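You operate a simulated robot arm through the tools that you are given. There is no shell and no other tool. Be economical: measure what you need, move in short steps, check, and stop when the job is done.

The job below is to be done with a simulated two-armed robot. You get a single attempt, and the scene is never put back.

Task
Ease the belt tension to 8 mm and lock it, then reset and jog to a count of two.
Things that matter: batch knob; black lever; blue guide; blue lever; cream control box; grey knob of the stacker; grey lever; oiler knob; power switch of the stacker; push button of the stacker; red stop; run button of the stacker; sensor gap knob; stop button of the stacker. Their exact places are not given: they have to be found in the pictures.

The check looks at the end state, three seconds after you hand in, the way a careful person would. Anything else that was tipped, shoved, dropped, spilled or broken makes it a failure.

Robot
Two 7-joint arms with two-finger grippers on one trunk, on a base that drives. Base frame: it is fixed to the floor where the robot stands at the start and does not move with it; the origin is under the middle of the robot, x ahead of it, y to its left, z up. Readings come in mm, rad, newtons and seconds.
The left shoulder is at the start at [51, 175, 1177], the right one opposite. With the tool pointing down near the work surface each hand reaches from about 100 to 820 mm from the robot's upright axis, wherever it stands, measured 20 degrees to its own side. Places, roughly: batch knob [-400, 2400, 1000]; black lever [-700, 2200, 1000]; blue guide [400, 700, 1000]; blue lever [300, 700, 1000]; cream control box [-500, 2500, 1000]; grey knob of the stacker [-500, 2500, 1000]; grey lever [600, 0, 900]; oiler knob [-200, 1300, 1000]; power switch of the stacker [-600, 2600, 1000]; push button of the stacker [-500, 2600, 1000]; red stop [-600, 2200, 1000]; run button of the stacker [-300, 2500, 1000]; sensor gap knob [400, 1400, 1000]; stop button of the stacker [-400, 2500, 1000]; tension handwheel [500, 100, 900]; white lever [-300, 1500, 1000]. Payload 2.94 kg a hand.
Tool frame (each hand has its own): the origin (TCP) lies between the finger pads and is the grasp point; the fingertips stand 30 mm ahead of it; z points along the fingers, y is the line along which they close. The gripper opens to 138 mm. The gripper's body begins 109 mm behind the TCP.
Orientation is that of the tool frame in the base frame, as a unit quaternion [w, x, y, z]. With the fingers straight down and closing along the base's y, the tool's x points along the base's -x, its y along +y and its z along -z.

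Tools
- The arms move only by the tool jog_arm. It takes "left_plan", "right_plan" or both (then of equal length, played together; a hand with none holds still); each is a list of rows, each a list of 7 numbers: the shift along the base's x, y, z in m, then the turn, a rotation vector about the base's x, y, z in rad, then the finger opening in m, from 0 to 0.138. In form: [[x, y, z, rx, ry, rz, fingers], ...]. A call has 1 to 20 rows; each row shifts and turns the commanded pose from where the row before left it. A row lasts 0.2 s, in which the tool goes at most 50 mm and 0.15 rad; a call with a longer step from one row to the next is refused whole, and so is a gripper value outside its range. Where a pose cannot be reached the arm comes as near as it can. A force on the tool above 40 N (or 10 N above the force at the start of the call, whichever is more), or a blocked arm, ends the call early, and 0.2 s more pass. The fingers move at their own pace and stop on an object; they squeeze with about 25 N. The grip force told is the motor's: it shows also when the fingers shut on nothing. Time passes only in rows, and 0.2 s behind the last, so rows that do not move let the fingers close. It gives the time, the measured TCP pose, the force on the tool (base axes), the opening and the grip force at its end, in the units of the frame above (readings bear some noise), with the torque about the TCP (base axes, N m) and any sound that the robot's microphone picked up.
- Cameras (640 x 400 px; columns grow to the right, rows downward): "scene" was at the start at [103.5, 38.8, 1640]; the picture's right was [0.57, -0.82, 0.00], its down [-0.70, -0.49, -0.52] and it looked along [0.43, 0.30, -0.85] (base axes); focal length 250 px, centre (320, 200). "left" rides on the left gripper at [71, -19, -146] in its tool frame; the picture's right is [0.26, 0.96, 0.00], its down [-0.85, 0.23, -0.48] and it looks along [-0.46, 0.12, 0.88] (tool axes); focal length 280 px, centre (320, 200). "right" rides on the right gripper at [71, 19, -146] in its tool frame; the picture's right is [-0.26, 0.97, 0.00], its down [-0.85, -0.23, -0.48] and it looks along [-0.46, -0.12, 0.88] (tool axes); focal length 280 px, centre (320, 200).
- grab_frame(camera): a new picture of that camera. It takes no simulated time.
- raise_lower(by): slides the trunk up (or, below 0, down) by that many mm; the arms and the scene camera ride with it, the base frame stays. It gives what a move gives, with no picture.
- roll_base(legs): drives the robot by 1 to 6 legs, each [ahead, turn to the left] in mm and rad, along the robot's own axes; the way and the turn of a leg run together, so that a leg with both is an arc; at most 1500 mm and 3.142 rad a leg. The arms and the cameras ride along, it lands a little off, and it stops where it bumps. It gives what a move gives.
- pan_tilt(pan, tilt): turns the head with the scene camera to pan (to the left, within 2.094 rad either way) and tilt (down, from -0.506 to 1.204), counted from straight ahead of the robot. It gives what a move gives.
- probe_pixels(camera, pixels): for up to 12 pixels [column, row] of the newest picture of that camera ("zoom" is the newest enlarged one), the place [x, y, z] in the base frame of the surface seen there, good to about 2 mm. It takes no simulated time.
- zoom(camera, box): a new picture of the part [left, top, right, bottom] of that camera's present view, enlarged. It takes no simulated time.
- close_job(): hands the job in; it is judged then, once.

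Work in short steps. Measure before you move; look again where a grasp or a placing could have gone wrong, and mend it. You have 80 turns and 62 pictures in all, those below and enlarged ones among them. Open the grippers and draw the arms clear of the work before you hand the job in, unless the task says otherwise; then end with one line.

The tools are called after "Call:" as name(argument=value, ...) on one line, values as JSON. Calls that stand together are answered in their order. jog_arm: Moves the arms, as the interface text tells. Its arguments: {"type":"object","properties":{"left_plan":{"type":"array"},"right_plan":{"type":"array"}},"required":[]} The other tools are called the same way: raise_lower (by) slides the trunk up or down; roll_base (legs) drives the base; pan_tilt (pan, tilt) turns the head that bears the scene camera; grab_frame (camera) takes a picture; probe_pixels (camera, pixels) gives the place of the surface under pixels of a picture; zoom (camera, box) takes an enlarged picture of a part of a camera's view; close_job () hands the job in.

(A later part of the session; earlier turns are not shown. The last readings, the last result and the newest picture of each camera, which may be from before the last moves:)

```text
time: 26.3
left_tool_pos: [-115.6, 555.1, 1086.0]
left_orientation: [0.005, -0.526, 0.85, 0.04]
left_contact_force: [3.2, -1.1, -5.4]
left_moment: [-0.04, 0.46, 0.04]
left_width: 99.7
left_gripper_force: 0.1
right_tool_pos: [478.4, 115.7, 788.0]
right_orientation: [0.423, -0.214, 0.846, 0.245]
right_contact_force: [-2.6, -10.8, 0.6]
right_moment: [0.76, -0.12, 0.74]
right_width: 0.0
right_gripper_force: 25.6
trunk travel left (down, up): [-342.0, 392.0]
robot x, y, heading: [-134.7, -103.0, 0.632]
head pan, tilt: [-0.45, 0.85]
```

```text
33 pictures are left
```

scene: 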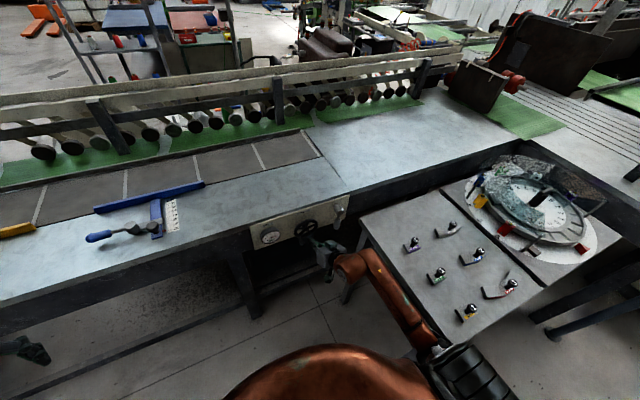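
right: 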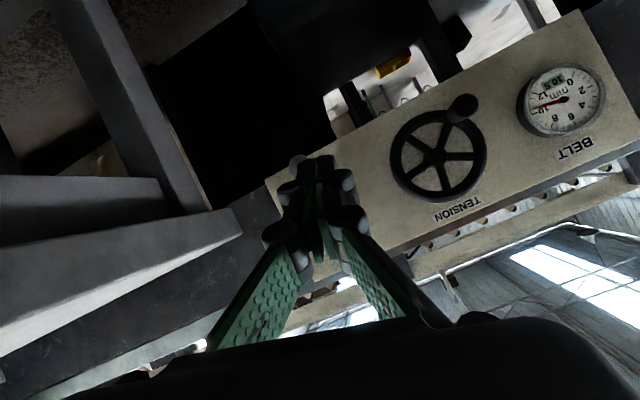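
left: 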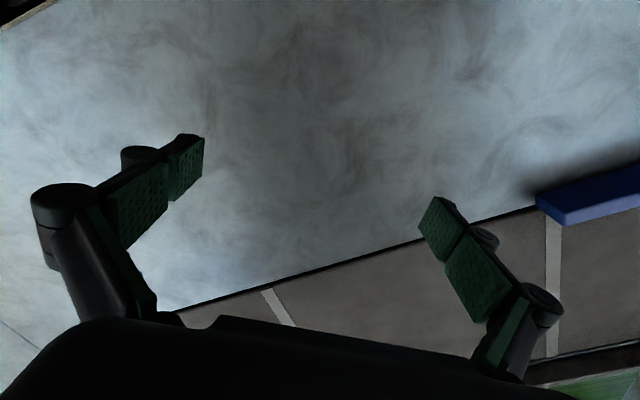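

Backing is blocked too, so something behind may be touching. I let it settle while turning the head to look behind on the right side.

Call:
pan_tilt(pan=-2.0, tilt=1.0)

Call:
grab_frame(camera="scene")

Call:
pan_tilt(pan=2.0, tilt=0.9)

Call:
grab_frame(camera="scene")

```text
time: 28.0
left_tool_pos: [-145.8, 517.4, 1109.0]
left_orientation: [0.016, -0.519, 0.853, 0.059]
left_contact_force: [-0.5, -1.0, 0.6]
left_moment: [-0.04, 0.01, 0.0]
left_width: 100.2
left_gripper_force: 0.1
right_tool_pos: [467.5, 78.1, 811.3]
right_orientation: [0.439, -0.214, 0.837, 0.246]
right_contact_force: [0.8, 0.1, -0.6]
right_moment: [0.01, -0.06, 0.02]
right_width: 0.0
right_gripper_force: 24.8
trunk travel left (down, up): [-342.0, 392.0]
robot x, y, heading: [-138.9, -102.0, 0.635]
head pan, tilt: [-2.0, 1.0]
```

```text
32 pictures are left
```

scene: 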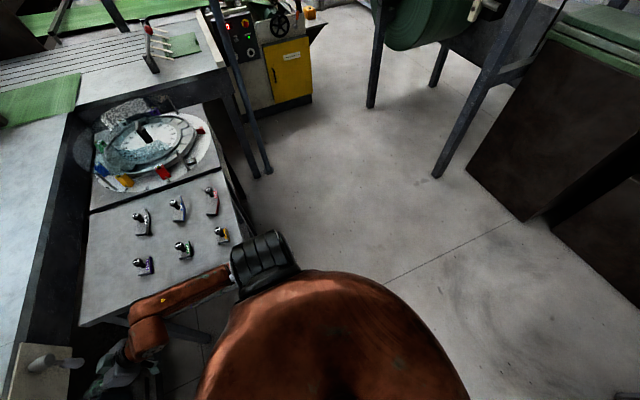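

```text
time: 31.2
left_tool_pos: [-181.5, 491.1, 1217.2]
left_orientation: [0.115, -0.589, 0.797, 0.075]
left_contact_force: [-0.7, -1.1, -0.4]
left_moment: [0.01, 0.01, -0.01]
left_width: 100.2
left_gripper_force: 0.1
right_tool_pos: [431.5, 90.9, 898.7]
right_orientation: [0.492, -0.237, 0.785, 0.291]
right_contact_force: [0.3, -0.2, 0.1]
right_moment: [-0.05, 0.0, 0.0]
right_width: 0.0
right_gripper_force: 24.5
trunk travel left (down, up): [-342.0, 392.0]
robot x, y, heading: [-142.7, -106.8, 0.634]
head pan, tilt: [2.0, 0.901]
```

```text
31 pictures are left
```

scene: 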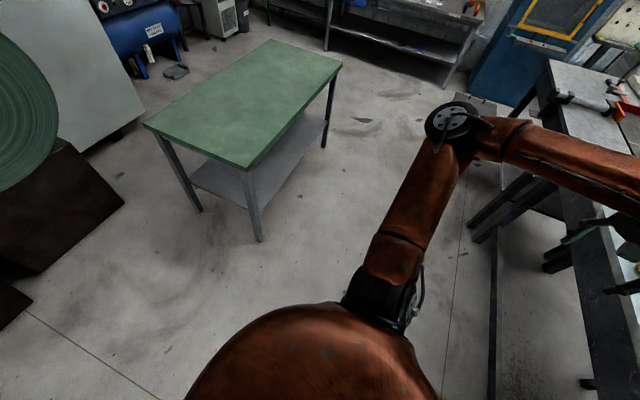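

Behind the robot is free floor, so the elbow against the table corner is what binds. I raise the trunk 120 mm to lift the elbow over the table level.

Call:
raise_lower(by=120)

Call:
pan_tilt(pan=-0.9, tilt=1.0)

Call:
grab_frame(camera="scene")

```text
time: 31.6
left_tool_pos: [-197.0, 539.7, 1213.3]
left_orientation: [0.109, -0.657, 0.742, 0.076]
left_contact_force: [7.0, -2.1, -0.4]
left_moment: [0.25, 0.69, 0.15]
left_width: 99.8
left_gripper_force: 0.0
right_tool_pos: [442.5, 123.6, 964.7]
right_orientation: [0.541, -0.243, 0.738, 0.323]
right_contact_force: [-1.6, -0.9, 14.3]
right_moment: [-1.08, 0.94, -0.12]
right_width: 0.0
right_gripper_force: 24.8
trunk travel left (down, up): [-344.0, 390.0]
robot x, y, heading: [-148.8, -115.6, 0.568]
head pan, tilt: [2.0, 0.901]
stopped: the arm was blocked; the commanded pose is now the measured one
```

```text
time: 34.1
left_tool_pos: [-146.9, 522.8, 1191.8]
left_orientation: [0.097, -0.54, 0.835, 0.038]
left_contact_force: [-0.4, 0.9, 0.2]
left_moment: [0.03, -0.01, 0.01]
left_width: 99.8
left_gripper_force: 0.1
right_tool_pos: [462.7, 172.3, 921.9]
right_orientation: [0.505, -0.248, 0.759, 0.328]
right_contact_force: [-93.7, 14.9, 82.2]
right_moment: [0.03, -0.22, 0.36]
right_width: 0.0
right_gripper_force: 24.9
trunk travel left (down, up): [-344.0, 390.0]
robot x, y, heading: [-139.5, -103.4, 0.638]
head pan, tilt: [-0.901, 1.0]
```

```text
30 pictures are left
```

scene: 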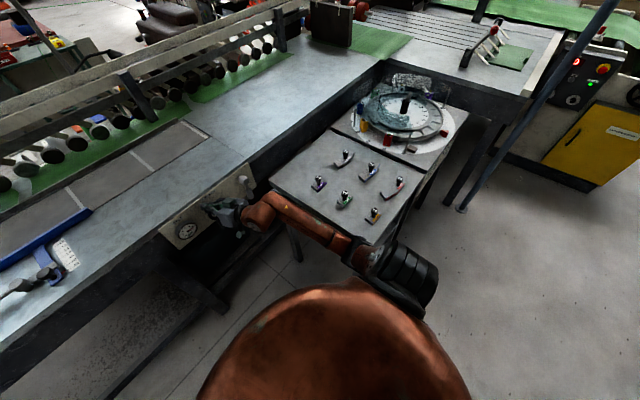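

The fingertips now press on the panel near the wheel (125 N). I pull the right hand straight back from the panel at once.

Call:
jog_arm(right_plan=[[-0.024, -0.018, 0, 0, 0, 0, 0], [-0.024, -0.018, 0, 0, 0, 0, 0], [-0.024, -0.018, 0, 0, 0, 0, 0]])

Call:
grab_frame(camera="scene")

```text
time: 34.4
left_tool_pos: [-121.0, 533.8, 1158.8]
left_orientation: [0.064, -0.556, 0.826, 0.071]
left_contact_force: [-1.0, 17.1, -28.8]
left_moment: [-1.68, -0.22, -0.03]
left_width: 101.4
left_gripper_force: 0.4
right_tool_pos: [513.3, 101.9, 925.7]
right_orientation: [0.531, -0.197, 0.754, 0.334]
right_contact_force: [13.0, -20.4, 4.9]
right_moment: [0.08, 0.78, 2.76]
right_width: 0.0
right_gripper_force: 24.6
trunk travel left (down, up): [-344.0, 390.0]
robot x, y, heading: [-170.4, -120.5, 0.517]
head pan, tilt: [-0.901, 1.0]
stopped in row 1 (left hand): the arm was blocked; the commanded pose is now the measured one
```

```text
29 pictures are left
```

scene: 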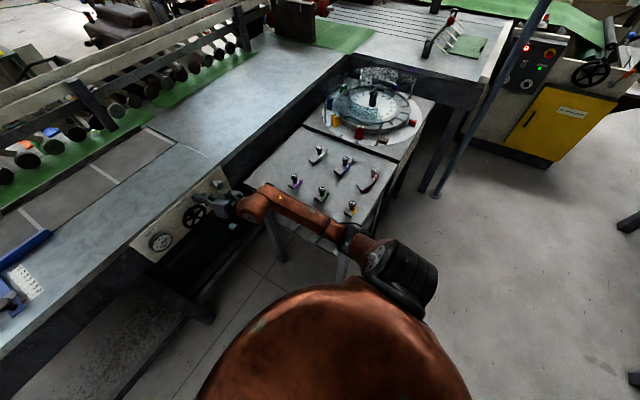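

The elbow now looks free of the table edge. I try backing the base 200 mm.

Call:
roll_base(legs=[[-200, 0]])

Call:
pan_tilt(pan=-0.8, tilt=1.0)

Call:
grab_frame(camera="scene")

```text
time: 35.1
left_tool_pos: [-111.3, 559.7, 1194.9]
left_orientation: [0.089, -0.652, 0.747, 0.094]
left_contact_force: [-2.2, 5.4, -2.0]
left_moment: [-0.61, -0.26, -0.05]
left_width: 100.1
left_gripper_force: 0.1
right_tool_pos: [516.4, 100.6, 932.7]
right_orientation: [0.55, -0.227, 0.725, 0.348]
right_contact_force: [-63.9, -118.4, -12.3]
right_moment: [1.03, 0.19, -1.96]
right_width: 0.0
right_gripper_force: 25.2
trunk travel left (down, up): [-344.0, 390.0]
robot x, y, heading: [-197.7, -141.4, 0.381]
head pan, tilt: [-0.901, 1.0]
stopped in leg 1: the robot was blocked; the commanded pose is now the measured one
```

```text
time: 35.8
left_tool_pos: [-81.4, 529.3, 1215.1]
left_orientation: [0.111, -0.609, 0.778, 0.108]
left_contact_force: [-1.2, -0.4, 0.4]
left_moment: [0.02, -0.23, -0.08]
left_width: 100.2
left_gripper_force: 0.1
right_tool_pos: [515.6, 101.4, 931.2]
right_orientation: [0.544, -0.216, 0.72, 0.372]
right_contact_force: [-80.4, -130.0, 6.6]
right_moment: [0.59, -1.01, -1.82]
right_width: 0.0
right_gripper_force: 25.2
trunk travel left (down, up): [-344.0, 390.0]
robot x, y, heading: [-210.8, -144.9, 0.331]
head pan, tilt: [-0.799, 1.0]
```

```text
28 pictures are left
```

scene: 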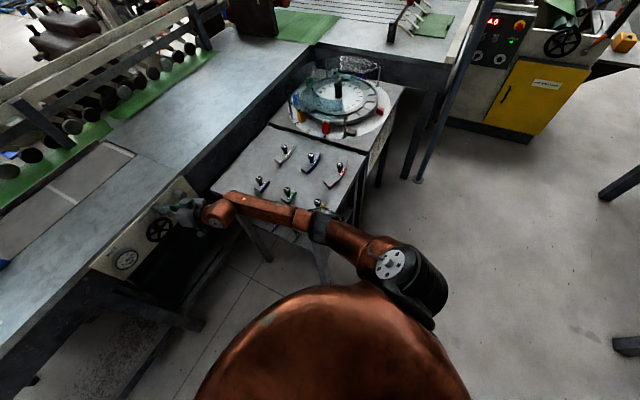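

The hand at (516,101,931) is pressed on the panel with ~150 N. I jog it straight back along −n now that the elbow is free.

Call:
jog_arm(right_plan=[[-0.016, -0.012, 0, 0, 0, 0, 0], [-0.016, -0.012, 0, 0, 0, 0, 0], [-0.016, -0.012, 0, 0, 0, 0, 0], [-0.016, -0.012, 0, 0, 0, 0, 0]])

Call:
grab_frame(camera="right")

```text
time: 36.1
left_tool_pos: [-37.5, 566.7, 1185.9]
left_orientation: [0.094, -0.604, 0.781, 0.13]
left_contact_force: [2.7, -3.6, -0.8]
left_moment: [0.43, 0.24, 0.03]
left_width: 100.3
left_gripper_force: 0.6
right_tool_pos: [533.0, 99.4, 1008.3]
right_orientation: [0.584, -0.197, 0.685, 0.389]
right_contact_force: [0.8, -4.8, 16.7]
right_moment: [-1.5, 1.27, 0.43]
right_width: 0.1
right_gripper_force: 24.7
trunk travel left (down, up): [-344.0, 390.0]
robot x, y, heading: [-200.2, -161.3, 0.197]
head pan, tilt: [-0.799, 1.0]
stopped in row 1 (left hand): the arm was blocked; the commanded pose is now the measured one
```

```text
27 pictures are left
```

right: 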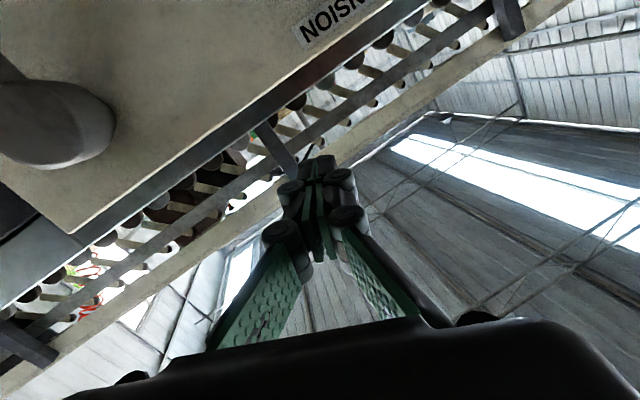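

The hand has come free above the bench edge (z≈1008). I let it settle and look around.

Call:
pan_tilt(pan=-0.4, tilt=1.0)

Call:
grab_frame(camera="scene")

```text
time: 37.0
left_tool_pos: [-46.4, 628.5, 1130.6]
left_orientation: [0.066, -0.61, 0.785, 0.087]
left_contact_force: [2.1, -0.8, -1.7]
left_moment: [0.1, 0.28, 0.05]
left_width: 100.0
left_gripper_force: 0.0
right_tool_pos: [534.5, 205.0, 973.4]
right_orientation: [0.585, -0.219, 0.672, 0.399]
right_contact_force: [-27.2, 35.4, 128.5]
right_moment: [-0.58, -0.06, 1.37]
right_width: 0.1
right_gripper_force: 25.0
trunk travel left (down, up): [-344.0, 390.0]
robot x, y, heading: [-202.7, -164.1, 0.338]
head pan, tilt: [-0.4, 1.0]
```

```text
26 pictures are left
```

scene: 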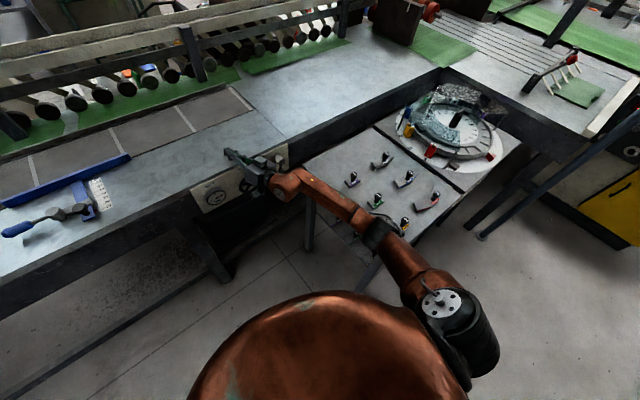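

The hand rests on the bench edge. The arm now runs outside the table, so I raise the trunk 150 mm to lift it clear.

Call:
raise_lower(by=150)

Call:
pan_tilt(pan=-0.5, tilt=1.0)

Call:
grab_frame(camera="scene")

```text
time: 37.4
left_tool_pos: [-36.7, 554.2, 1131.1]
left_orientation: [0.015, -0.612, 0.773, 0.166]
left_contact_force: [8.0, -1.3, -5.9]
left_moment: [0.28, 0.95, 0.24]
left_width: 100.0
left_gripper_force: 0.1
right_tool_pos: [578.6, 160.2, 977.7]
right_orientation: [0.579, -0.192, 0.648, 0.456]
right_contact_force: [-30.3, 23.2, 69.9]
right_moment: [-5.66, 4.55, -4.17]
right_width: 0.0
right_gripper_force: 25.0
trunk travel left (down, up): [-347.0, 387.0]
robot x, y, heading: [-175.4, -153.7, 0.406]
head pan, tilt: [-0.4, 1.0]
stopped: the arm was blocked; the commanded pose is now the measured one
```

```text
time: 38.0
left_tool_pos: [-16.4, 547.0, 1183.1]
left_orientation: [0.081, -0.606, 0.78, 0.136]
left_contact_force: [0.6, 2.4, -0.1]
left_moment: [-0.18, 0.08, 0.02]
left_width: 100.0
left_gripper_force: 0.1
right_tool_pos: [579.9, 138.6, 977.1]
right_orientation: [0.594, -0.2, 0.652, 0.427]
right_contact_force: [-10.4, -48.5, 74.5]
right_moment: [-3.85, 1.61, 0.41]
right_width: 0.1
right_gripper_force: 24.7
trunk travel left (down, up): [-347.0, 387.0]
robot x, y, heading: [-184.0, -158.7, 0.357]
head pan, tilt: [-0.499, 1.0]
```

```text
25 pictures are left
```

scene: 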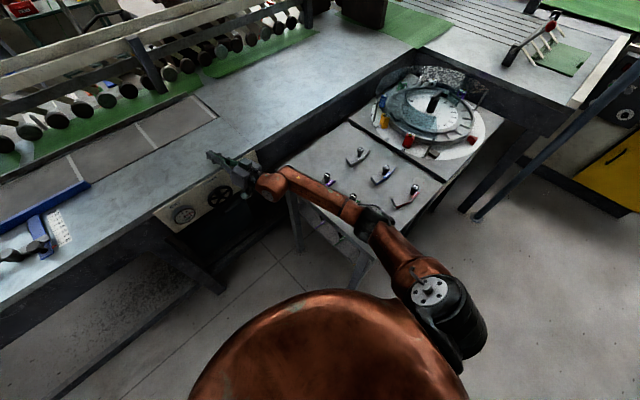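

The hand still leans on the bench. I jog it up and back in modest steps.

Call:
jog_arm(right_plan=[[-0.01, -0.008, 0.03, 0, 0, 0, 0], [-0.01, -0.008, 0.03, 0, 0, 0, 0], [-0.01, -0.008, 0.03, 0, 0, 0, 0], [-0.01, -0.008, 0.03, 0, 0, 0, 0]])

Call:
raise_lower(by=100)

Call:
raise_lower(by=100)

```text
time: 39.0
left_tool_pos: [-12.1, 556.1, 1175.8]
left_orientation: [0.074, -0.606, 0.78, 0.134]
left_contact_force: [-0.5, 1.3, -1.0]
left_moment: [-0.1, -0.06, 0.03]
left_width: 99.9
left_gripper_force: 0.1
right_tool_pos: [537.8, 117.6, 1068.5]
right_orientation: [0.576, -0.206, 0.672, 0.417]
right_contact_force: [-0.4, 1.0, -0.4]
right_moment: [0.01, 0.03, -0.18]
right_width: 0.1
right_gripper_force: 25.2
trunk travel left (down, up): [-347.0, 387.0]
robot x, y, heading: [-188.9, -151.8, 0.37]
head pan, tilt: [-0.499, 1.0]
```

```text
time: 40.4
left_tool_pos: [-8.1, 547.0, 1279.9]
left_orientation: [0.076, -0.606, 0.78, 0.138]
left_contact_force: [-0.2, 0.0, -0.2]
left_moment: [0.0, 0.02, 0.0]
left_width: 99.8
left_gripper_force: 0.0
right_tool_pos: [542.7, 108.7, 1167.4]
right_orientation: [0.576, -0.204, 0.67, 0.421]
right_contact_force: [-0.4, 0.3, -0.1]
right_moment: [-0.03, 0.01, 0.06]
right_width: 0.0
right_gripper_force: 24.7
trunk travel left (down, up): [-447.0, 287.0]
robot x, y, heading: [-186.2, -153.5, 0.367]
head pan, tilt: [-0.499, 1.0]
```

```text
time: 41.7
left_tool_pos: [-10.2, 549.2, 1379.5]
left_orientation: [0.075, -0.605, 0.781, 0.138]
left_contact_force: [-0.3, 0.6, -0.7]
left_moment: [-0.02, -0.02, 0.02]
left_width: 100.0
left_gripper_force: 0.1
right_tool_pos: [542.8, 110.3, 1266.7]
right_orientation: [0.578, -0.202, 0.672, 0.418]
right_contact_force: [-0.4, 0.0, -0.4]
right_moment: [0.0, -0.02, 0.0]
right_width: 0.4
right_gripper_force: 24.7
trunk travel left (down, up): [-547.0, 187.0]
robot x, y, heading: [-185.4, -153.0, 0.366]
head pan, tilt: [-0.499, 1.0]
```

Free and settled, arms high. I back the base 250 mm and check the panel, wheel, stamps.

Call:
roll_base(legs=[[-250, 0]])

Call:
pan_tilt(pan=0.1, tilt=0.8)

Call:
grab_frame(camera="scene")

```text
time: 43.5
left_tool_pos: [-245.9, 456.7, 1379.2]
left_orientation: [0.076, -0.605, 0.78, 0.139]
left_contact_force: [0.1, -0.1, -0.4]
left_moment: [0.01, -0.04, -0.01]
left_width: 99.9
left_gripper_force: 0.1
right_tool_pos: [305.1, 17.2, 1267.1]
right_orientation: [0.578, -0.201, 0.671, 0.418]
right_contact_force: [0.0, -0.8, 0.1]
right_moment: [0.08, 0.02, 0.03]
right_width: 0.0
right_gripper_force: 25.5
trunk travel left (down, up): [-547.0, 187.0]
robot x, y, heading: [-417.8, -248.5, 0.367]
head pan, tilt: [-0.499, 1.0]
```

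```text
time: 44.5
left_tool_pos: [-245.6, 457.9, 1380.3]
left_orientation: [0.076, -0.604, 0.781, 0.139]
left_contact_force: [-0.9, 0.5, 0.1]
left_moment: [0.04, -0.03, -0.01]
left_width: 99.9
left_gripper_force: 0.0
right_tool_pos: [304.6, 17.4, 1268.6]
right_orientation: [0.578, -0.203, 0.671, 0.419]
right_contact_force: [0.6, -0.1, 0.6]
right_moment: [0.0, 0.02, 0.02]
right_width: 0.0
right_gripper_force: 24.6
trunk travel left (down, up): [-547.0, 187.0]
robot x, y, heading: [-422.2, -245.1, 0.364]
head pan, tilt: [0.099, 0.799]
```

```text
24 pictures are left
```

scene: 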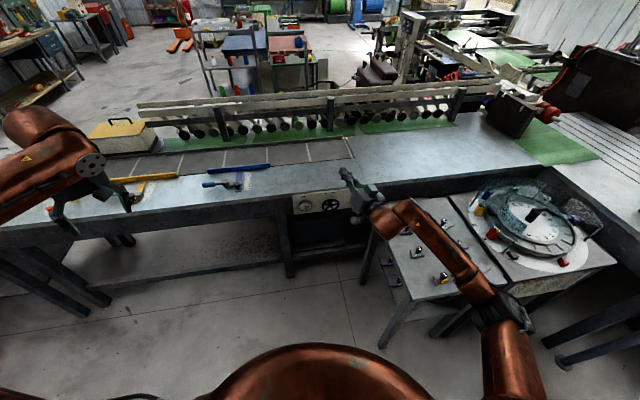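

All looks undisturbed. With the trunk high and the base well back, I turn the right hand back: fix roll, yaw and pitch it to 0.45 rad off vertical while drawing it in.

Call:
jog_arm(right_plan=[[0, 0, 0, -0.067, -0.088, 0, 0], [0, 0, 0, -0.067, -0.088, 0, 0], [0, 0, 0, -0.067, -0.088, 0, 0], [0, 0, 0, 0, 0, -0.139, 0], [0, 0, 0, 0, 0, -0.139, 0], [0, 0, 0, 0, 0, -0.139, 0], [0, 0, 0, 0, 0, -0.139, 0], [-0.023, -0.009, 0, -0.0506, 0.1326, 0, 0], [-0.023, -0.009, 0, -0.0506, 0.1326, 0, 0], [-0.023, -0.009, 0, -0.0506, 0.1326, 0, 0], [-0.023, -0.009, 0, -0.0506, 0.1326, 0, 0], [-0.023, -0.009, 0, -0.0506, 0.1326, 0, 0], [-0.023, -0.009, 0, -0.0506, 0.1326, 0, 0], [-0.023, -0.009, 0, -0.0506, 0.1326, 0, 0], [-0.023, -0.009, 0, -0.0506, 0.1326, 0, 0], [0, 0, 0, 0, 0, 0, 0]])

Call:
grab_frame(camera="scene")

```text
time: 47.9
left_tool_pos: [-244.8, 457.2, 1381.5]
left_orientation: [0.076, -0.604, 0.781, 0.138]
left_contact_force: [0.8, 0.0, -0.5]
left_moment: [-0.01, -0.01, -0.03]
left_width: 100.2
left_gripper_force: 0.0
right_tool_pos: [133.6, -74.3, 1252.1]
right_orientation: [0.183, -0.208, 0.936, 0.215]
right_contact_force: [0.3, -0.1, -0.2]
right_moment: [0.03, 0.02, 0.0]
right_width: 0.0
right_gripper_force: 25.3
right hand out of reach, approached as far as the arm can: row 5, 6, 7
trunk travel left (down, up): [-547.0, 187.0]
robot x, y, heading: [-420.8, -250.6, 0.364]
head pan, tilt: [0.099, 0.799]
```

```text
23 pictures are left
```

scene: 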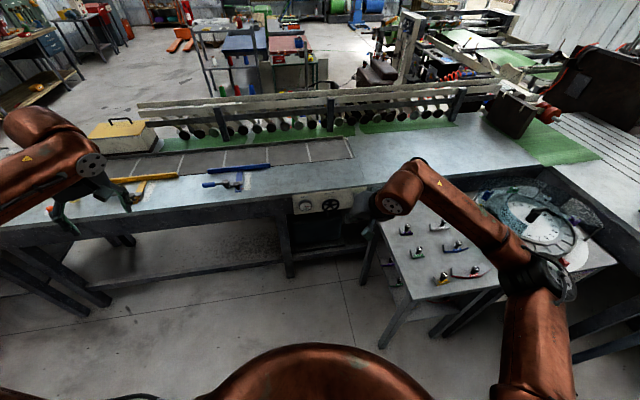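

The elbow is up now. I fix the remaining wrist roll and shift the hand right, then turn and drive the base to face the panel again.

Call:
jog_arm(right_plan=[[0, -0.03, 0, -0.103, -0.038, -0.0527, 0], [0, -0.03, 0, -0.103, -0.038, -0.0527, 0], [0, -0.03, 0, -0.103, -0.038, -0.0527, 0], [0, -0.04, 0, 0, 0, 0, 0], [0, -0.04, 0, 0, 0, 0, 0], [0, -0.04, 0, 0, 0, 0, 0], [0, -0.04, 0, 0, 0, 0, 0], [-0.007, -0.04, 0, 0, 0, 0, 0], [0, 0, 0, 0, 0, 0, 0]])

Call:
roll_base(legs=[[0, 0.272], [415, 0]])

Call:
pan_tilt(pan=-0.5, tilt=1.0)

Call:
grab_frame(camera="scene")

```text
time: 49.9
left_tool_pos: [-244.4, 457.7, 1379.9]
left_orientation: [0.075, -0.605, 0.78, 0.138]
left_contact_force: [0.6, 0.1, 0.0]
left_moment: [0.0, -0.02, 0.02]
left_width: 100.1
left_gripper_force: 0.0
right_tool_pos: [125.3, -364.8, 1252.8]
right_orientation: [0.219, -0.172, 0.96, 0.041]
right_contact_force: [1.0, 0.8, 0.0]
right_moment: [-0.04, 0.0, -0.02]
right_width: 0.0
right_gripper_force: 24.9
trunk travel left (down, up): [-547.0, 187.0]
robot x, y, heading: [-424.8, -249.1, 0.364]
head pan, tilt: [0.099, 0.799]
```

```text
time: 53.4
left_tool_pos: [-105.1, 728.0, 1379.6]
left_orientation: [-0.057, 0.705, -0.692, -0.147]
left_contact_force: [-0.6, -0.3, 0.1]
left_moment: [-0.01, 0.03, -0.01]
left_width: 99.9
left_gripper_force: 0.0
right_tool_pos: [472.1, 35.0, 1252.6]
right_orientation: [0.21, -0.3, 0.928, 0.07]
right_contact_force: [-0.8, 0.0, 0.3]
right_moment: [-0.03, 0.02, 0.01]
right_width: 0.3
right_gripper_force: 25.4
trunk travel left (down, up): [-547.0, 187.0]
robot x, y, heading: [-86.6, 2.1, 0.637]
head pan, tilt: [0.099, 0.799]
```

```text
time: 54.4
left_tool_pos: [-104.0, 727.5, 1380.6]
left_orientation: [-0.057, 0.704, -0.692, -0.147]
left_contact_force: [-0.2, -0.2, -1.0]
left_moment: [-0.02, -0.02, 0.01]
left_width: 100.0
left_gripper_force: 0.1
right_tool_pos: [472.0, 33.5, 1253.0]
right_orientation: [0.21, -0.299, 0.928, 0.07]
right_contact_force: [-0.1, 0.0, 0.7]
right_moment: [0.01, 0.0, 0.01]
right_width: 0.0
right_gripper_force: 25.3
trunk travel left (down, up): [-547.0, 187.0]
robot x, y, heading: [-89.1, 0.1, 0.639]
head pan, tilt: [-0.499, 1.0]
```

```text
22 pictures are left
```

scene: 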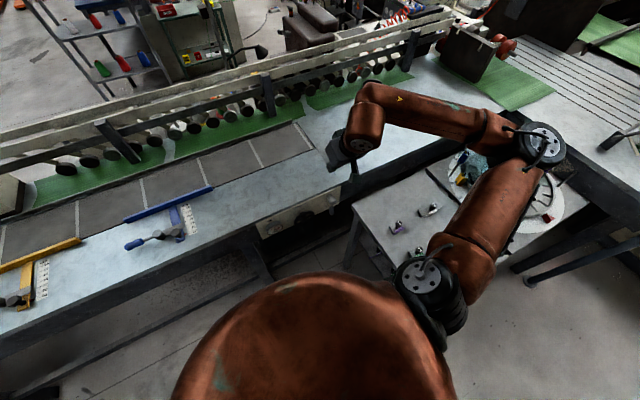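

The elbow is high and outside and the tool tilts 0.45 rad toward the panel at n≈399, t≈-253. I lower the trunk 200 mm, then jog down beside the lever to n≈457, z≈857.

Call:
raise_lower(by=-200)

Call:
jog_arm(right_plan=[[0, 0, -0.035, 0, 0, 0, 0], [0, 0, -0.035, 0, 0, 0, 0], [0, 0, -0.035, 0, 0, 0, 0], [0.012, 0.009, -0.03, 0, 0, 0, 0], [0.012, 0.009, -0.03, 0, 0, 0, 0], [0.012, 0.009, -0.015, 0, 0, 0, 0], [0.008, 0.006, -0.015, 0, 0, 0, 0], [0, 0, 0, 0, 0, 0, 0]])

Call:
zoom(camera="scene", box=[240, 150, 400, 250])

Call:
grab_frame(camera="right")

```text
time: 56.6
left_tool_pos: [-104.6, 726.7, 1180.6]
left_orientation: [-0.058, 0.703, -0.693, -0.148]
left_contact_force: [-0.7, 0.7, -0.4]
left_moment: [-0.01, -0.02, 0.01]
left_width: 100.0
left_gripper_force: 0.0
right_tool_pos: [472.3, 34.8, 1054.0]
right_orientation: [0.211, -0.299, 0.928, 0.071]
right_contact_force: [-0.1, 0.2, 0.0]
right_moment: [0.0, 0.01, -0.02]
right_width: 0.0
right_gripper_force: 24.6
trunk travel left (down, up): [-347.0, 387.0]
robot x, y, heading: [-89.6, 3.3, 0.635]
head pan, tilt: [-0.499, 1.0]
```

```text
time: 58.4
left_tool_pos: [-105.3, 727.8, 1178.9]
left_orientation: [-0.057, 0.704, -0.692, -0.147]
left_contact_force: [0.0, 0.1, 0.9]
left_moment: [0.02, -0.02, -0.01]
left_width: 100.0
left_gripper_force: 0.1
right_tool_pos: [513.7, 67.3, 857.6]
right_orientation: [0.21, -0.3, 0.928, 0.07]
right_contact_force: [0.5, -0.2, -1.0]
right_moment: [0.01, 0.0, -0.03]
right_width: 0.0
right_gripper_force: 25.4
trunk travel left (down, up): [-347.0, 387.0]
robot x, y, heading: [-86.2, -1.6, 0.642]
head pan, tilt: [-0.499, 1.0]
```

```text
4.00 times, centred on (320, 200) of scene
```

zoom: 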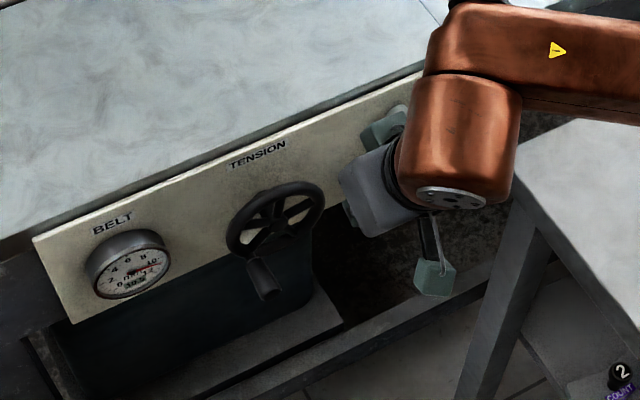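

```text
20 pictures are left
```

right: 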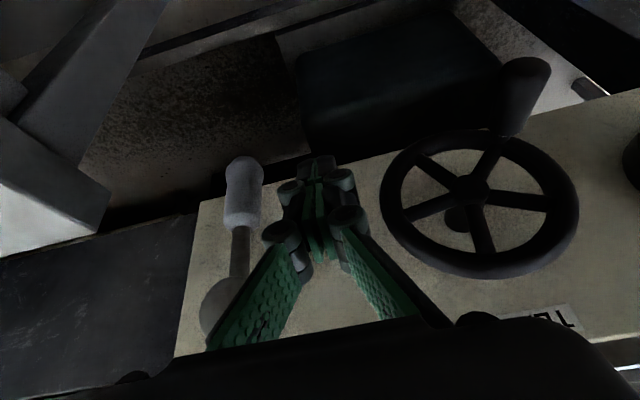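

The peg sits between the lever (left in the image) and the wheel. I push it to the right (−t) by 70 mm, rising slightly along the arc.

Call:
jog_arm(right_plan=[[0.0074, -0.01, 0, 0, 0, 0, 0], [0.0074, -0.01, 0, 0, 0, 0, 0], [0.006, -0.008, 0, 0, 0, 0, 0], [0.006, -0.008, 0, 0, 0, 0, 0], [0.006, -0.008, 0.001, 0, 0, 0, 0], [0.006, -0.008, 0.003, 0, 0, 0, 0], [0.006, -0.008, 0.004, 0, 0, 0, 0]])

Call:
zoom(camera="right", box=[80, 60, 480, 310])

```text
time: 60.0
left_tool_pos: [-104.6, 727.7, 1180.1]
left_orientation: [-0.057, 0.704, -0.693, -0.146]
left_contact_force: [0.2, 0.6, -0.2]
left_moment: [0.03, -0.01, -0.04]
left_width: 100.1
left_gripper_force: 0.0
right_tool_pos: [559.5, 7.6, 866.0]
right_orientation: [0.211, -0.299, 0.928, 0.07]
right_contact_force: [-0.2, -0.2, 0.6]
right_moment: [-0.01, 0.0, -0.01]
right_width: 0.0
right_gripper_force: 24.4
trunk travel left (down, up): [-347.0, 387.0]
robot x, y, heading: [-86.8, 2.7, 0.635]
head pan, tilt: [-0.499, 1.0]
```

```text
1.60 times, centred on (280, 185) of right
```

zoom: 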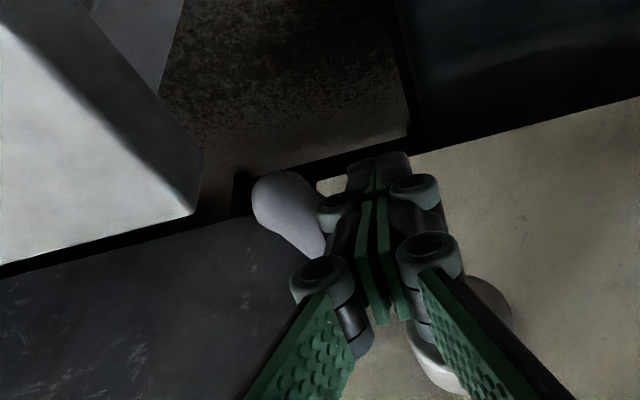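

The lever swings freely to the right (~45° now). I keep pushing, right and up.

Call:
jog_arm(right_plan=[[0.0048, -0.0064, 0.01, 0, 0, 0, 0], [0.0048, -0.0064, 0.012, 0, 0, 0, 0], [0.0042, -0.0056, 0.012, 0, 0, 0, 0], [0.0036, -0.0048, 0.012, 0, 0, 0, 0]])

Call:
zoom(camera="right", box=[80, 60, 480, 310])

```text
time: 61.0
left_tool_pos: [-105.9, 727.1, 1180.0]
left_orientation: [-0.058, 0.704, -0.692, -0.148]
left_contact_force: [-0.1, -0.3, 0.8]
left_moment: [0.02, 0.0, -0.01]
left_width: 100.1
left_gripper_force: 0.0
right_tool_pos: [567.7, -12.5, 900.8]
right_orientation: [0.199, -0.302, 0.929, 0.074]
right_contact_force: [-2.5, 3.3, -2.5]
right_moment: [0.08, 0.09, 0.06]
right_width: 0.0
right_gripper_force: 25.0
trunk travel left (down, up): [-347.0, 387.0]
robot x, y, heading: [-87.1, 3.1, 0.644]
head pan, tilt: [-0.499, 1.0]
stopped in row 4 (right hand): the force on the tool passed its limit at 48 N (the readings are from after the stop); the commanded pose is now the measured one
```

```text
1.60 times, centred on (280, 185) of right
```

zoom: 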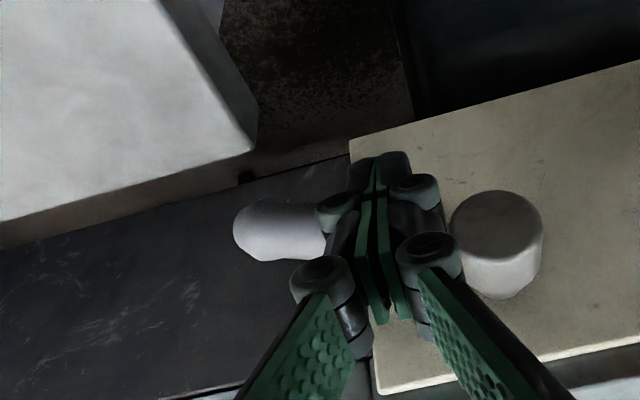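

The lever has reached a stop at about 90° right (48 N). I withdraw, set the hand upright and bring it over the crank handle with fingers opened.

Call:
jog_arm(right_plan=[[-0.016, -0.012, -0.005, 0, 0, 0, 0], [-0.02, -0.015, 0, 0, 0, 0, 0], [-0.02, -0.015, 0, 0, 0, 0, 0], [-0.0246, 0.0333, 0.025, -0.0891, 0.1206, 0, 0.06], [-0.0246, 0.0333, 0.025, -0.0891, 0.1206, 0, 0.06], [-0.0246, 0.0333, 0.025, -0.0891, 0.1206, 0, 0.06], [-0.0246, 0.0333, 0, 0, 0, 0, 0.06], [-0.0246, 0.0333, 0, 0, 0, 0, 0.06], [0.0233, 0.0172, 0, 0, 0, 0, 0.06], [0.0233, 0.0172, 0, 0, 0, 0, 0.06], [0, 0, 0, 0, 0, 0, 0.06]])

Call:
grab_frame(camera="right")

Call:
probe_pixels(camera="right", pixels=[[319, 120], [323, 138], [325, 148], [312, 190], [165, 240], [140, 240], [120, 235], [200, 220]])

```text
time: 63.4
left_tool_pos: [-105.3, 726.5, 1180.8]
left_orientation: [-0.059, 0.704, -0.692, -0.148]
left_contact_force: [-0.4, -0.2, 0.1]
left_moment: [0.02, -0.01, -0.02]
left_width: 100.0
left_gripper_force: 0.0
right_tool_pos: [435.2, 143.2, 973.2]
right_orientation: [-0.012, -0.307, 0.951, 0.003]
right_contact_force: [-0.3, 0.6, -0.2]
right_moment: [0.03, -0.03, -0.02]
right_width: 60.1
right_gripper_force: 0.1
trunk travel left (down, up): [-347.0, 387.0]
robot x, y, heading: [-87.0, 2.0, 0.634]
head pan, tilt: [-0.499, 1.0]
```

```text
17 pictures are left
```

right: 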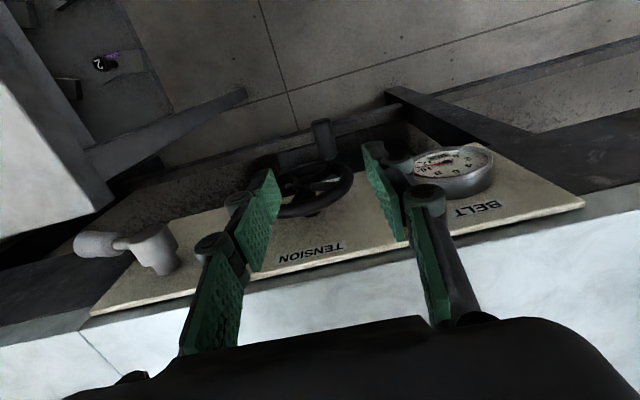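

```text
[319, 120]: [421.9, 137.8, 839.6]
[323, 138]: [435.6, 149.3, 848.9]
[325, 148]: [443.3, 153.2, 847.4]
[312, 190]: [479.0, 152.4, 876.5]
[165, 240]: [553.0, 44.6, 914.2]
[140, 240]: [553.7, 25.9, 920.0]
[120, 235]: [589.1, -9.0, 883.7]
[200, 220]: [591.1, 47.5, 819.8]
```

The lever now points right (tip near (110,243)). The handle is still at about (436,149). I lower, grip, and turn the crank 90° counter-clockwise.

Call:
jog_arm(right_plan=[[0.001, 0.005, -0.04, 0.0, 0, 0, 0.06], [0, 0, -0.04, 0, 0, 0, 0.06], [0, 0, -0.03, 0, 0, 0, 0.06], [0, 0, -0.02, 0, 0, 0, 0.06], [0, 0, 0, 0, 0, 0, 0.0], [0, 0, 0, 0, 0, 0, 0.0], [0, 0, 0, 0, 0, 0, 0.0], [0, 0, 0, 0, 0, 0, 0.0], [0.0035, -0.0047, -0.0049, 0, 0, 0, 0], [0.0039, -0.0053, -0.0039, 0, 0, 0, 0], [0.0043, -0.0058, -0.0026, 0, 0, 0, 0], [0.0045, -0.0061, -0.0013, 0, 0, 0, 0], [0.0045, -0.0061, 0, 0, 0, 0, 0], [0.0045, -0.0061, 0.0013, 0, 0, 0, 0], [0.0043, -0.0058, 0.0026, 0, 0, 0, 0], [0.0039, -0.0053, 0.0039, 0, 0, 0, 0], [0.0035, -0.0047, 0.0049, 0, 0, 0, 0], [0, 0, 0, 0, 0, 0, 0]])

Call:
zoom(camera="scene", box=[240, 170, 368, 250])

```text
time: 67.2
left_tool_pos: [-105.9, 728.6, 1179.1]
left_orientation: [-0.057, 0.704, -0.692, -0.147]
left_contact_force: [-0.2, 0.1, -0.5]
left_moment: [-0.02, 0.0, 0.0]
left_width: 100.0
left_gripper_force: 0.1
right_tool_pos: [472.8, 101.1, 841.7]
right_orientation: [-0.012, -0.307, 0.952, 0.002]
right_contact_force: [-8.3, 6.4, -6.1]
right_moment: [-0.4, 0.04, 0.34]
right_width: 18.5
right_gripper_force: 43.7
trunk travel left (down, up): [-347.0, 387.0]
robot x, y, heading: [-88.8, 2.4, 0.639]
head pan, tilt: [-0.499, 1.0]
```

```text
5.00 times, centred on (304, 210) of scene
```

zoom: 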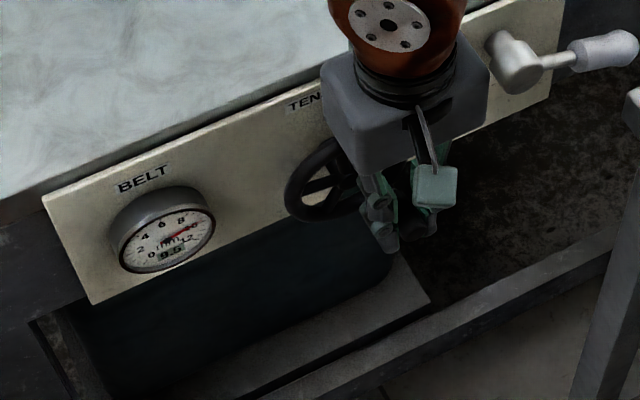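

The readout shows 9.5: 90° counter-clockwise eased 1.0 mm, so 1.5 mm more needs 135°. I continue along the arc to the top.

Call:
jog_arm(right_plan=[[0.0029, -0.0039, 0.0059, 0, 0, 0, 0], [0.0023, -0.0031, 0.0066, 0, 0, 0, 0], [0.0015, -0.0021, 0.0072, 0, 0, 0, 0], [0.0008, -0.001, 0.0076, 0, 0, 0, 0], [0, 0, 0.0076, 0, 0, 0, 0], [-0.0008, 0.001, 0.0076, 0, 0, 0, 0], [-0.0015, 0.0021, 0.0072, 0, 0, 0, 0], [-0.0023, 0.0031, 0.0066, 0, 0, 0, 0], [-0.0029, 0.0039, 0.0059, 0, 0, 0, 0], [-0.0035, 0.0047, 0.0049, 0, 0, 0, 0], [-0.0039, 0.0053, 0.0039, 0, 0, 0, 0], [-0.0043, 0.0058, 0.0026, 0, 0, 0, 0], [-0.0045, 0.0061, 0.0013, 0, 0, 0, 0], [-0.0023, 0.0031, 0.0002, 0, 0, 0, 0], [0, 0, 0, 0, 0, 0, 0]])

Call:
zoom(camera="scene", box=[256, 195, 304, 225])

```text
time: 69.2
left_tool_pos: [-105.6, 727.6, 1180.1]
left_orientation: [-0.058, 0.704, -0.692, -0.147]
left_contact_force: [0.2, 1.3, -0.4]
left_moment: [-0.01, -0.01, 0.01]
left_width: 100.1
left_gripper_force: 0.1
right_tool_pos: [478.3, 93.3, 907.1]
right_orientation: [-0.009, -0.305, 0.952, -0.007]
right_contact_force: [7.0, -16.4, 3.6]
right_moment: [0.0, -0.61, 0.92]
right_width: 19.0
right_gripper_force: 43.7
trunk travel left (down, up): [-347.0, 387.0]
robot x, y, heading: [-88.4, 0.5, 0.63]
head pan, tilt: [-0.499, 1.0]
stopped in row 10 (right hand): the force on the tool passed its limit at 45 N (the readings are from after the stop); the commanded pose is now the measured one
```

```text
13.33 times, centred on (280, 210) of scene
```

zoom: 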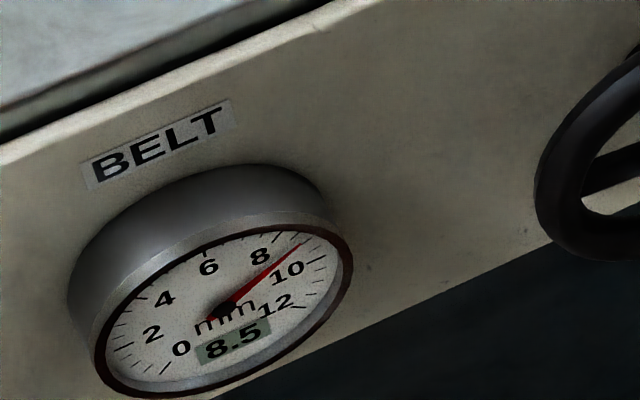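

The readout is 8.5; the stop came from small arc mismatch. I continue with a flatter path toward the top, most of the remaining 45°.

Call:
jog_arm(right_plan=[[-0.0029, 0.0039, 0.003, 0, 0, 0, 0], [-0.0029, 0.0039, 0.0025, 0, 0, 0, 0], [-0.0029, 0.0039, 0.002, 0, 0, 0, 0], [-0.0029, 0.0039, 0.001, 0, 0, 0, 0], [-0.0029, 0.0039, 0.0005, 0, 0, 0, 0], [-0.0029, 0.0039, 0, 0, 0, 0, 0], [0, 0, 0, 0, 0, 0, 0]])

Call:
zoom(camera="scene", box=[256, 195, 304, 225])

```text
time: 69.8
left_tool_pos: [-104.7, 727.5, 1180.9]
left_orientation: [-0.057, 0.704, -0.693, -0.147]
left_contact_force: [1.0, 0.6, -0.5]
left_moment: [-0.04, 0.06, 0.01]
left_width: 99.9
left_gripper_force: 0.2
right_tool_pos: [475.8, 97.3, 911.1]
right_orientation: [-0.007, -0.302, 0.953, -0.011]
right_contact_force: [4.0, -13.6, 5.1]
right_moment: [0.17, -0.88, 1.17]
right_width: 19.2
right_gripper_force: 43.9
trunk travel left (down, up): [-347.0, 387.0]
robot x, y, heading: [-88.6, 0.9, 0.63]
head pan, tilt: [-0.499, 1.0]
stopped in row 2 (right hand): the force on the tool passed its limit at 51 N (the readings are from after the stop); the commanded pose is now the measured one
```

```text
13.33 times, centred on (280, 210) of scene
```

zoom: 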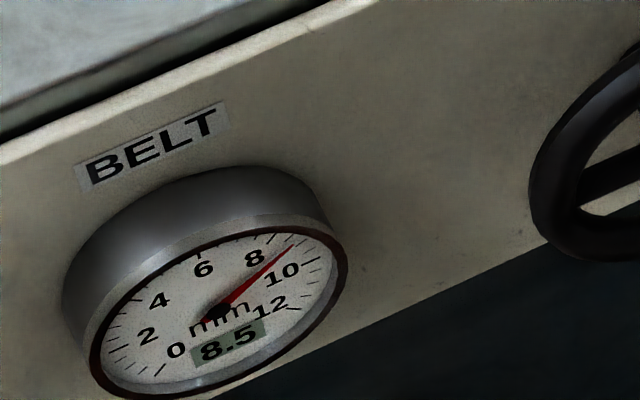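

The left finger is probably hitting the wheel hub (tips reach z≈881). I loosen slightly, slide up 22 mm so only the fingertips hold the handle, and regrip.

Call:
jog_arm(right_plan=[[0, 0, 0, 0, 0, 0, 0.026], [0, 0, 0.008, 0, 0, 0, 0.026], [0.0, 0, 0.008, 0, 0, 0, 0.03], [0, 0, 0.006, 0, 0, 0, 0.035], [-0.0024, 0.0032, 0, 0, 0, 0, 0.035], [0, 0, 0, 0, 0, 0, 0.0], [0, 0, 0, 0, 0, 0, 0.0], [0, 0, 0, 0, 0, 0, 0.0]])

Call:
zoom(camera="scene", box=[240, 170, 368, 250])

```text
time: 71.6
left_tool_pos: [-104.8, 726.7, 1179.3]
left_orientation: [-0.057, 0.704, -0.692, -0.147]
left_contact_force: [-0.2, -0.2, 0.9]
left_moment: [-0.02, -0.02, 0.03]
left_width: 100.2
left_gripper_force: 0.0
right_tool_pos: [473.2, 101.6, 933.1]
right_orientation: [-0.009, -0.302, 0.953, -0.009]
right_contact_force: [-0.1, -0.5, -0.4]
right_moment: [0.04, 0.04, 0.02]
right_width: 0.3
right_gripper_force: 24.8
trunk travel left (down, up): [-347.0, 387.0]
robot x, y, heading: [-83.9, 3.6, 0.637]
head pan, tilt: [-0.499, 1.0]
```

```text
5.00 times, centred on (304, 210) of scene
```

zoom: 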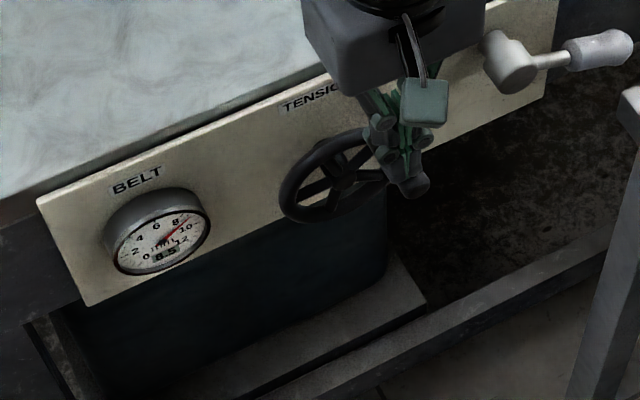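

The fingers closed above the handle, which sits at the wheel's right side near zoom (412,188). I probe it.

Call:
probe_pixels(camera="zoom", pixels=[[420, 185], [412, 192], [424, 180], [340, 180], [290, 205], [352, 132], [400, 183]])

```text
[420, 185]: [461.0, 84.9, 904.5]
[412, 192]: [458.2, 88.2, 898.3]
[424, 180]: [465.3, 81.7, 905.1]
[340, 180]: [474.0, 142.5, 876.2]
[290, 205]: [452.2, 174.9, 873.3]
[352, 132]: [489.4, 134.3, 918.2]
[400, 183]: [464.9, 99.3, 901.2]
```

The handle is at about u=205, z=897 (36° above right). I open, place the fingertips around it, grip, and turn the remaining ~44° to the top.

Call:
jog_arm(right_plan=[[0.0, 0, 0.014, 0, 0, 0, 0.032], [0.0033, -0.0044, 0, 0, 0, 0, 0.032], [0, 0, -0.015, 0, 0, 0, 0.032], [0, 0, -0.015, 0, 0, 0, 0.032], [0, 0, 0, 0, 0, 0, 0.0], [0, 0, 0, 0, 0, 0, 0.0], [0, 0, 0, 0, 0, 0, 0.0], [-0.0033, 0.0044, 0.0061, 0, 0, 0, 0], [-0.0039, 0.0052, 0.0051, 0, 0, 0, 0], [-0.0044, 0.0059, 0.0036, 0, 0, 0, 0], [-0.0047, 0.0064, 0.0022, 0, 0, 0, 0], [0, 0, 0, 0, 0, 0, 0]])

Call:
zoom(camera="scene", box=[240, 180, 336, 240])

```text
time: 74.2
left_tool_pos: [-104.2, 726.3, 1180.5]
left_orientation: [-0.055, 0.704, -0.692, -0.147]
left_contact_force: [0.6, -1.0, 0.6]
left_moment: [0.0, -0.02, -0.02]
left_width: 100.3
left_gripper_force: 0.1
right_tool_pos: [461.6, 120.6, 935.2]
right_orientation: [-0.008, -0.301, 0.954, -0.007]
right_contact_force: [9.1, -4.3, 7.5]
right_moment: [-0.39, -0.13, 0.93]
right_width: 19.2
right_gripper_force: 44.2
trunk travel left (down, up): [-347.0, 387.0]
robot x, y, heading: [-89.6, -1.4, 0.633]
head pan, tilt: [-0.499, 1.0]
```

```text
6.67 times, centred on (288, 210) of scene
```

zoom: 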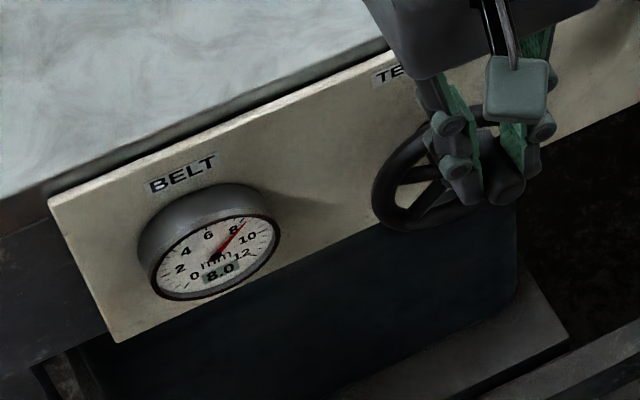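

The readout shows 8.0. I release, rise, swing the hand over to the right above the horizontal lever, with fingers closed and tilted toward the panel.

Call:
jog_arm(right_plan=[[0, 0, 0, 0, 0, 0, 0.04], [0, 0, 0, 0, 0, 0, 0.04], [0, 0, 0.035, 0, 0, 0, 0.04], [0, 0, 0.035, 0, 0, 0, 0.04], [-0.032, -0.024, 0, 0, 0, 0, 0.0], [0.0232, -0.0314, 0, 0.0891, -0.1206, 0, 0], [0.0232, -0.0314, 0, 0.0891, -0.1206, 0, 0], [0.0232, -0.0314, 0, 0.0891, -0.1206, 0, 0], [0.0232, -0.0314, 0, 0, 0, 0, 0], [0.0232, -0.0314, 0, 0, 0, 0, 0], [0.0217, 0.016, -0.014, 0, 0, 0, 0], [0.0217, 0.016, -0.014, 0, 0, 0, 0], [0, 0, 0, 0, 0, 0, 0]])

Call:
grab_frame(camera="right")

```text
time: 77.0
left_tool_pos: [-104.9, 726.6, 1180.2]
left_orientation: [-0.056, 0.704, -0.692, -0.147]
left_contact_force: [0.2, 1.4, -0.2]
left_moment: [-0.01, -0.01, -0.04]
left_width: 100.0
left_gripper_force: 0.0
right_tool_pos: [587.7, -29.4, 974.3]
right_orientation: [0.203, -0.292, 0.932, 0.064]
right_contact_force: [-0.1, 0.0, -0.1]
right_moment: [0.02, 0.03, 0.02]
right_width: 0.3
right_gripper_force: 25.7
trunk travel left (down, up): [-347.0, 387.0]
robot x, y, heading: [-87.9, 3.9, 0.634]
head pan, tilt: [-0.499, 1.0]
```

```text
11 pictures are left
```

right: 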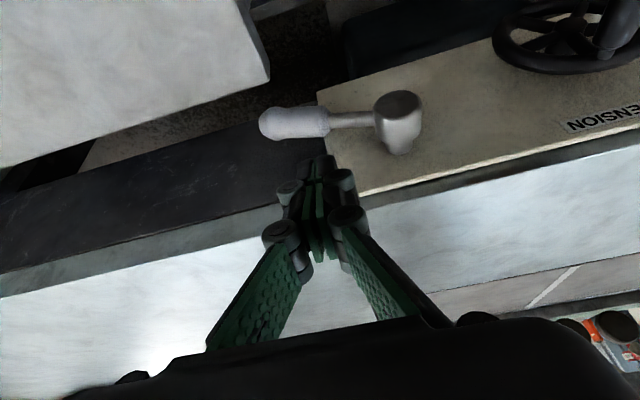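

The peg is above the lever's grip (u≈373). I push it down and then left along the arc to bring the lever back to its locked, downward place.

Call:
jog_arm(right_plan=[[0.0012, -0.0016, -0.019, 0, 0, 0, 0], [0.0012, -0.0016, -0.014, 0, 0, 0, 0], [0.0006, -0.0008, -0.014, 0, 0, 0, 0], [-0.0012, 0.0016, -0.013, 0, 0, 0, 0], [-0.0012, 0.0016, -0.014, 0, 0, 0, 0], [-0.0036, 0.0048, -0.012, 0, 0, 0, 0], [-0.0036, 0.0048, -0.011, 0, 0, 0, 0], [-0.0042, 0.0056, -0.006, 0, 0, 0, 0], [-0.0048, 0.0064, -0.006, 0, 0, 0, 0], [-0.0048, 0.0064, -0.003, 0, 0, 0, 0], [-0.0053, 0.0072, -0.002, 0, 0, 0, 0], [-0.0036, 0.0048, -0.001, 0, 0, 0, 0], [-0.0036, 0.0048, 0, 0, 0, 0, 0]])

Call:
grab_frame(camera="right")

```text
time: 79.8
left_tool_pos: [-104.0, 727.4, 1180.0]
left_orientation: [-0.056, 0.704, -0.693, -0.147]
left_contact_force: [-0.1, 0.7, -0.4]
left_moment: [-0.03, 0.02, -0.03]
left_width: 100.0
left_gripper_force: 0.0
right_tool_pos: [565.3, 3.4, 863.2]
right_orientation: [0.207, -0.288, 0.934, 0.051]
right_contact_force: [4.0, -13.4, 3.5]
right_moment: [-0.16, -0.13, -0.15]
right_width: 0.0
right_gripper_force: 24.6
trunk travel left (down, up): [-347.0, 387.0]
robot x, y, heading: [-84.5, 3.6, 0.628]
head pan, tilt: [-0.499, 1.0]
stopped in row 13 (right hand): the force on the tool passed its limit at 45 N (the readings are from after the stop); the commanded pose is now the measured one
```

```text
10 pictures are left
```

right: 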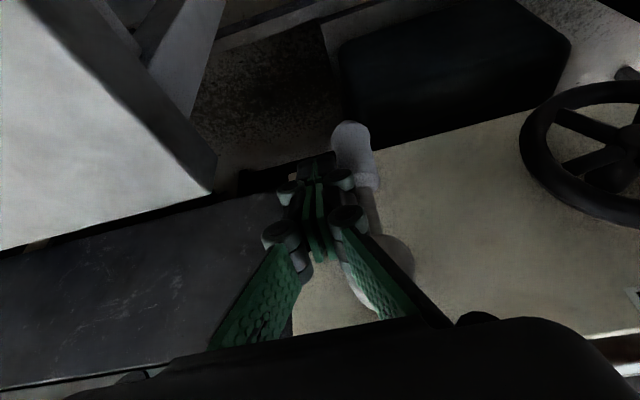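

The push ended at 45 N with the lever almost down. I probe the lever to compare with its original place (t≈-306, tip z≈824).

Call:
probe_pixels(camera="right", pixels=[[348, 130], [355, 150], [360, 175], [372, 210], [395, 260], [345, 125]])

```text
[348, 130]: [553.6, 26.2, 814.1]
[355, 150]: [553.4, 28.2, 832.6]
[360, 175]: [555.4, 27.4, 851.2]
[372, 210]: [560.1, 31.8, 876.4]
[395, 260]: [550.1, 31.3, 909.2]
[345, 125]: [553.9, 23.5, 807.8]
```

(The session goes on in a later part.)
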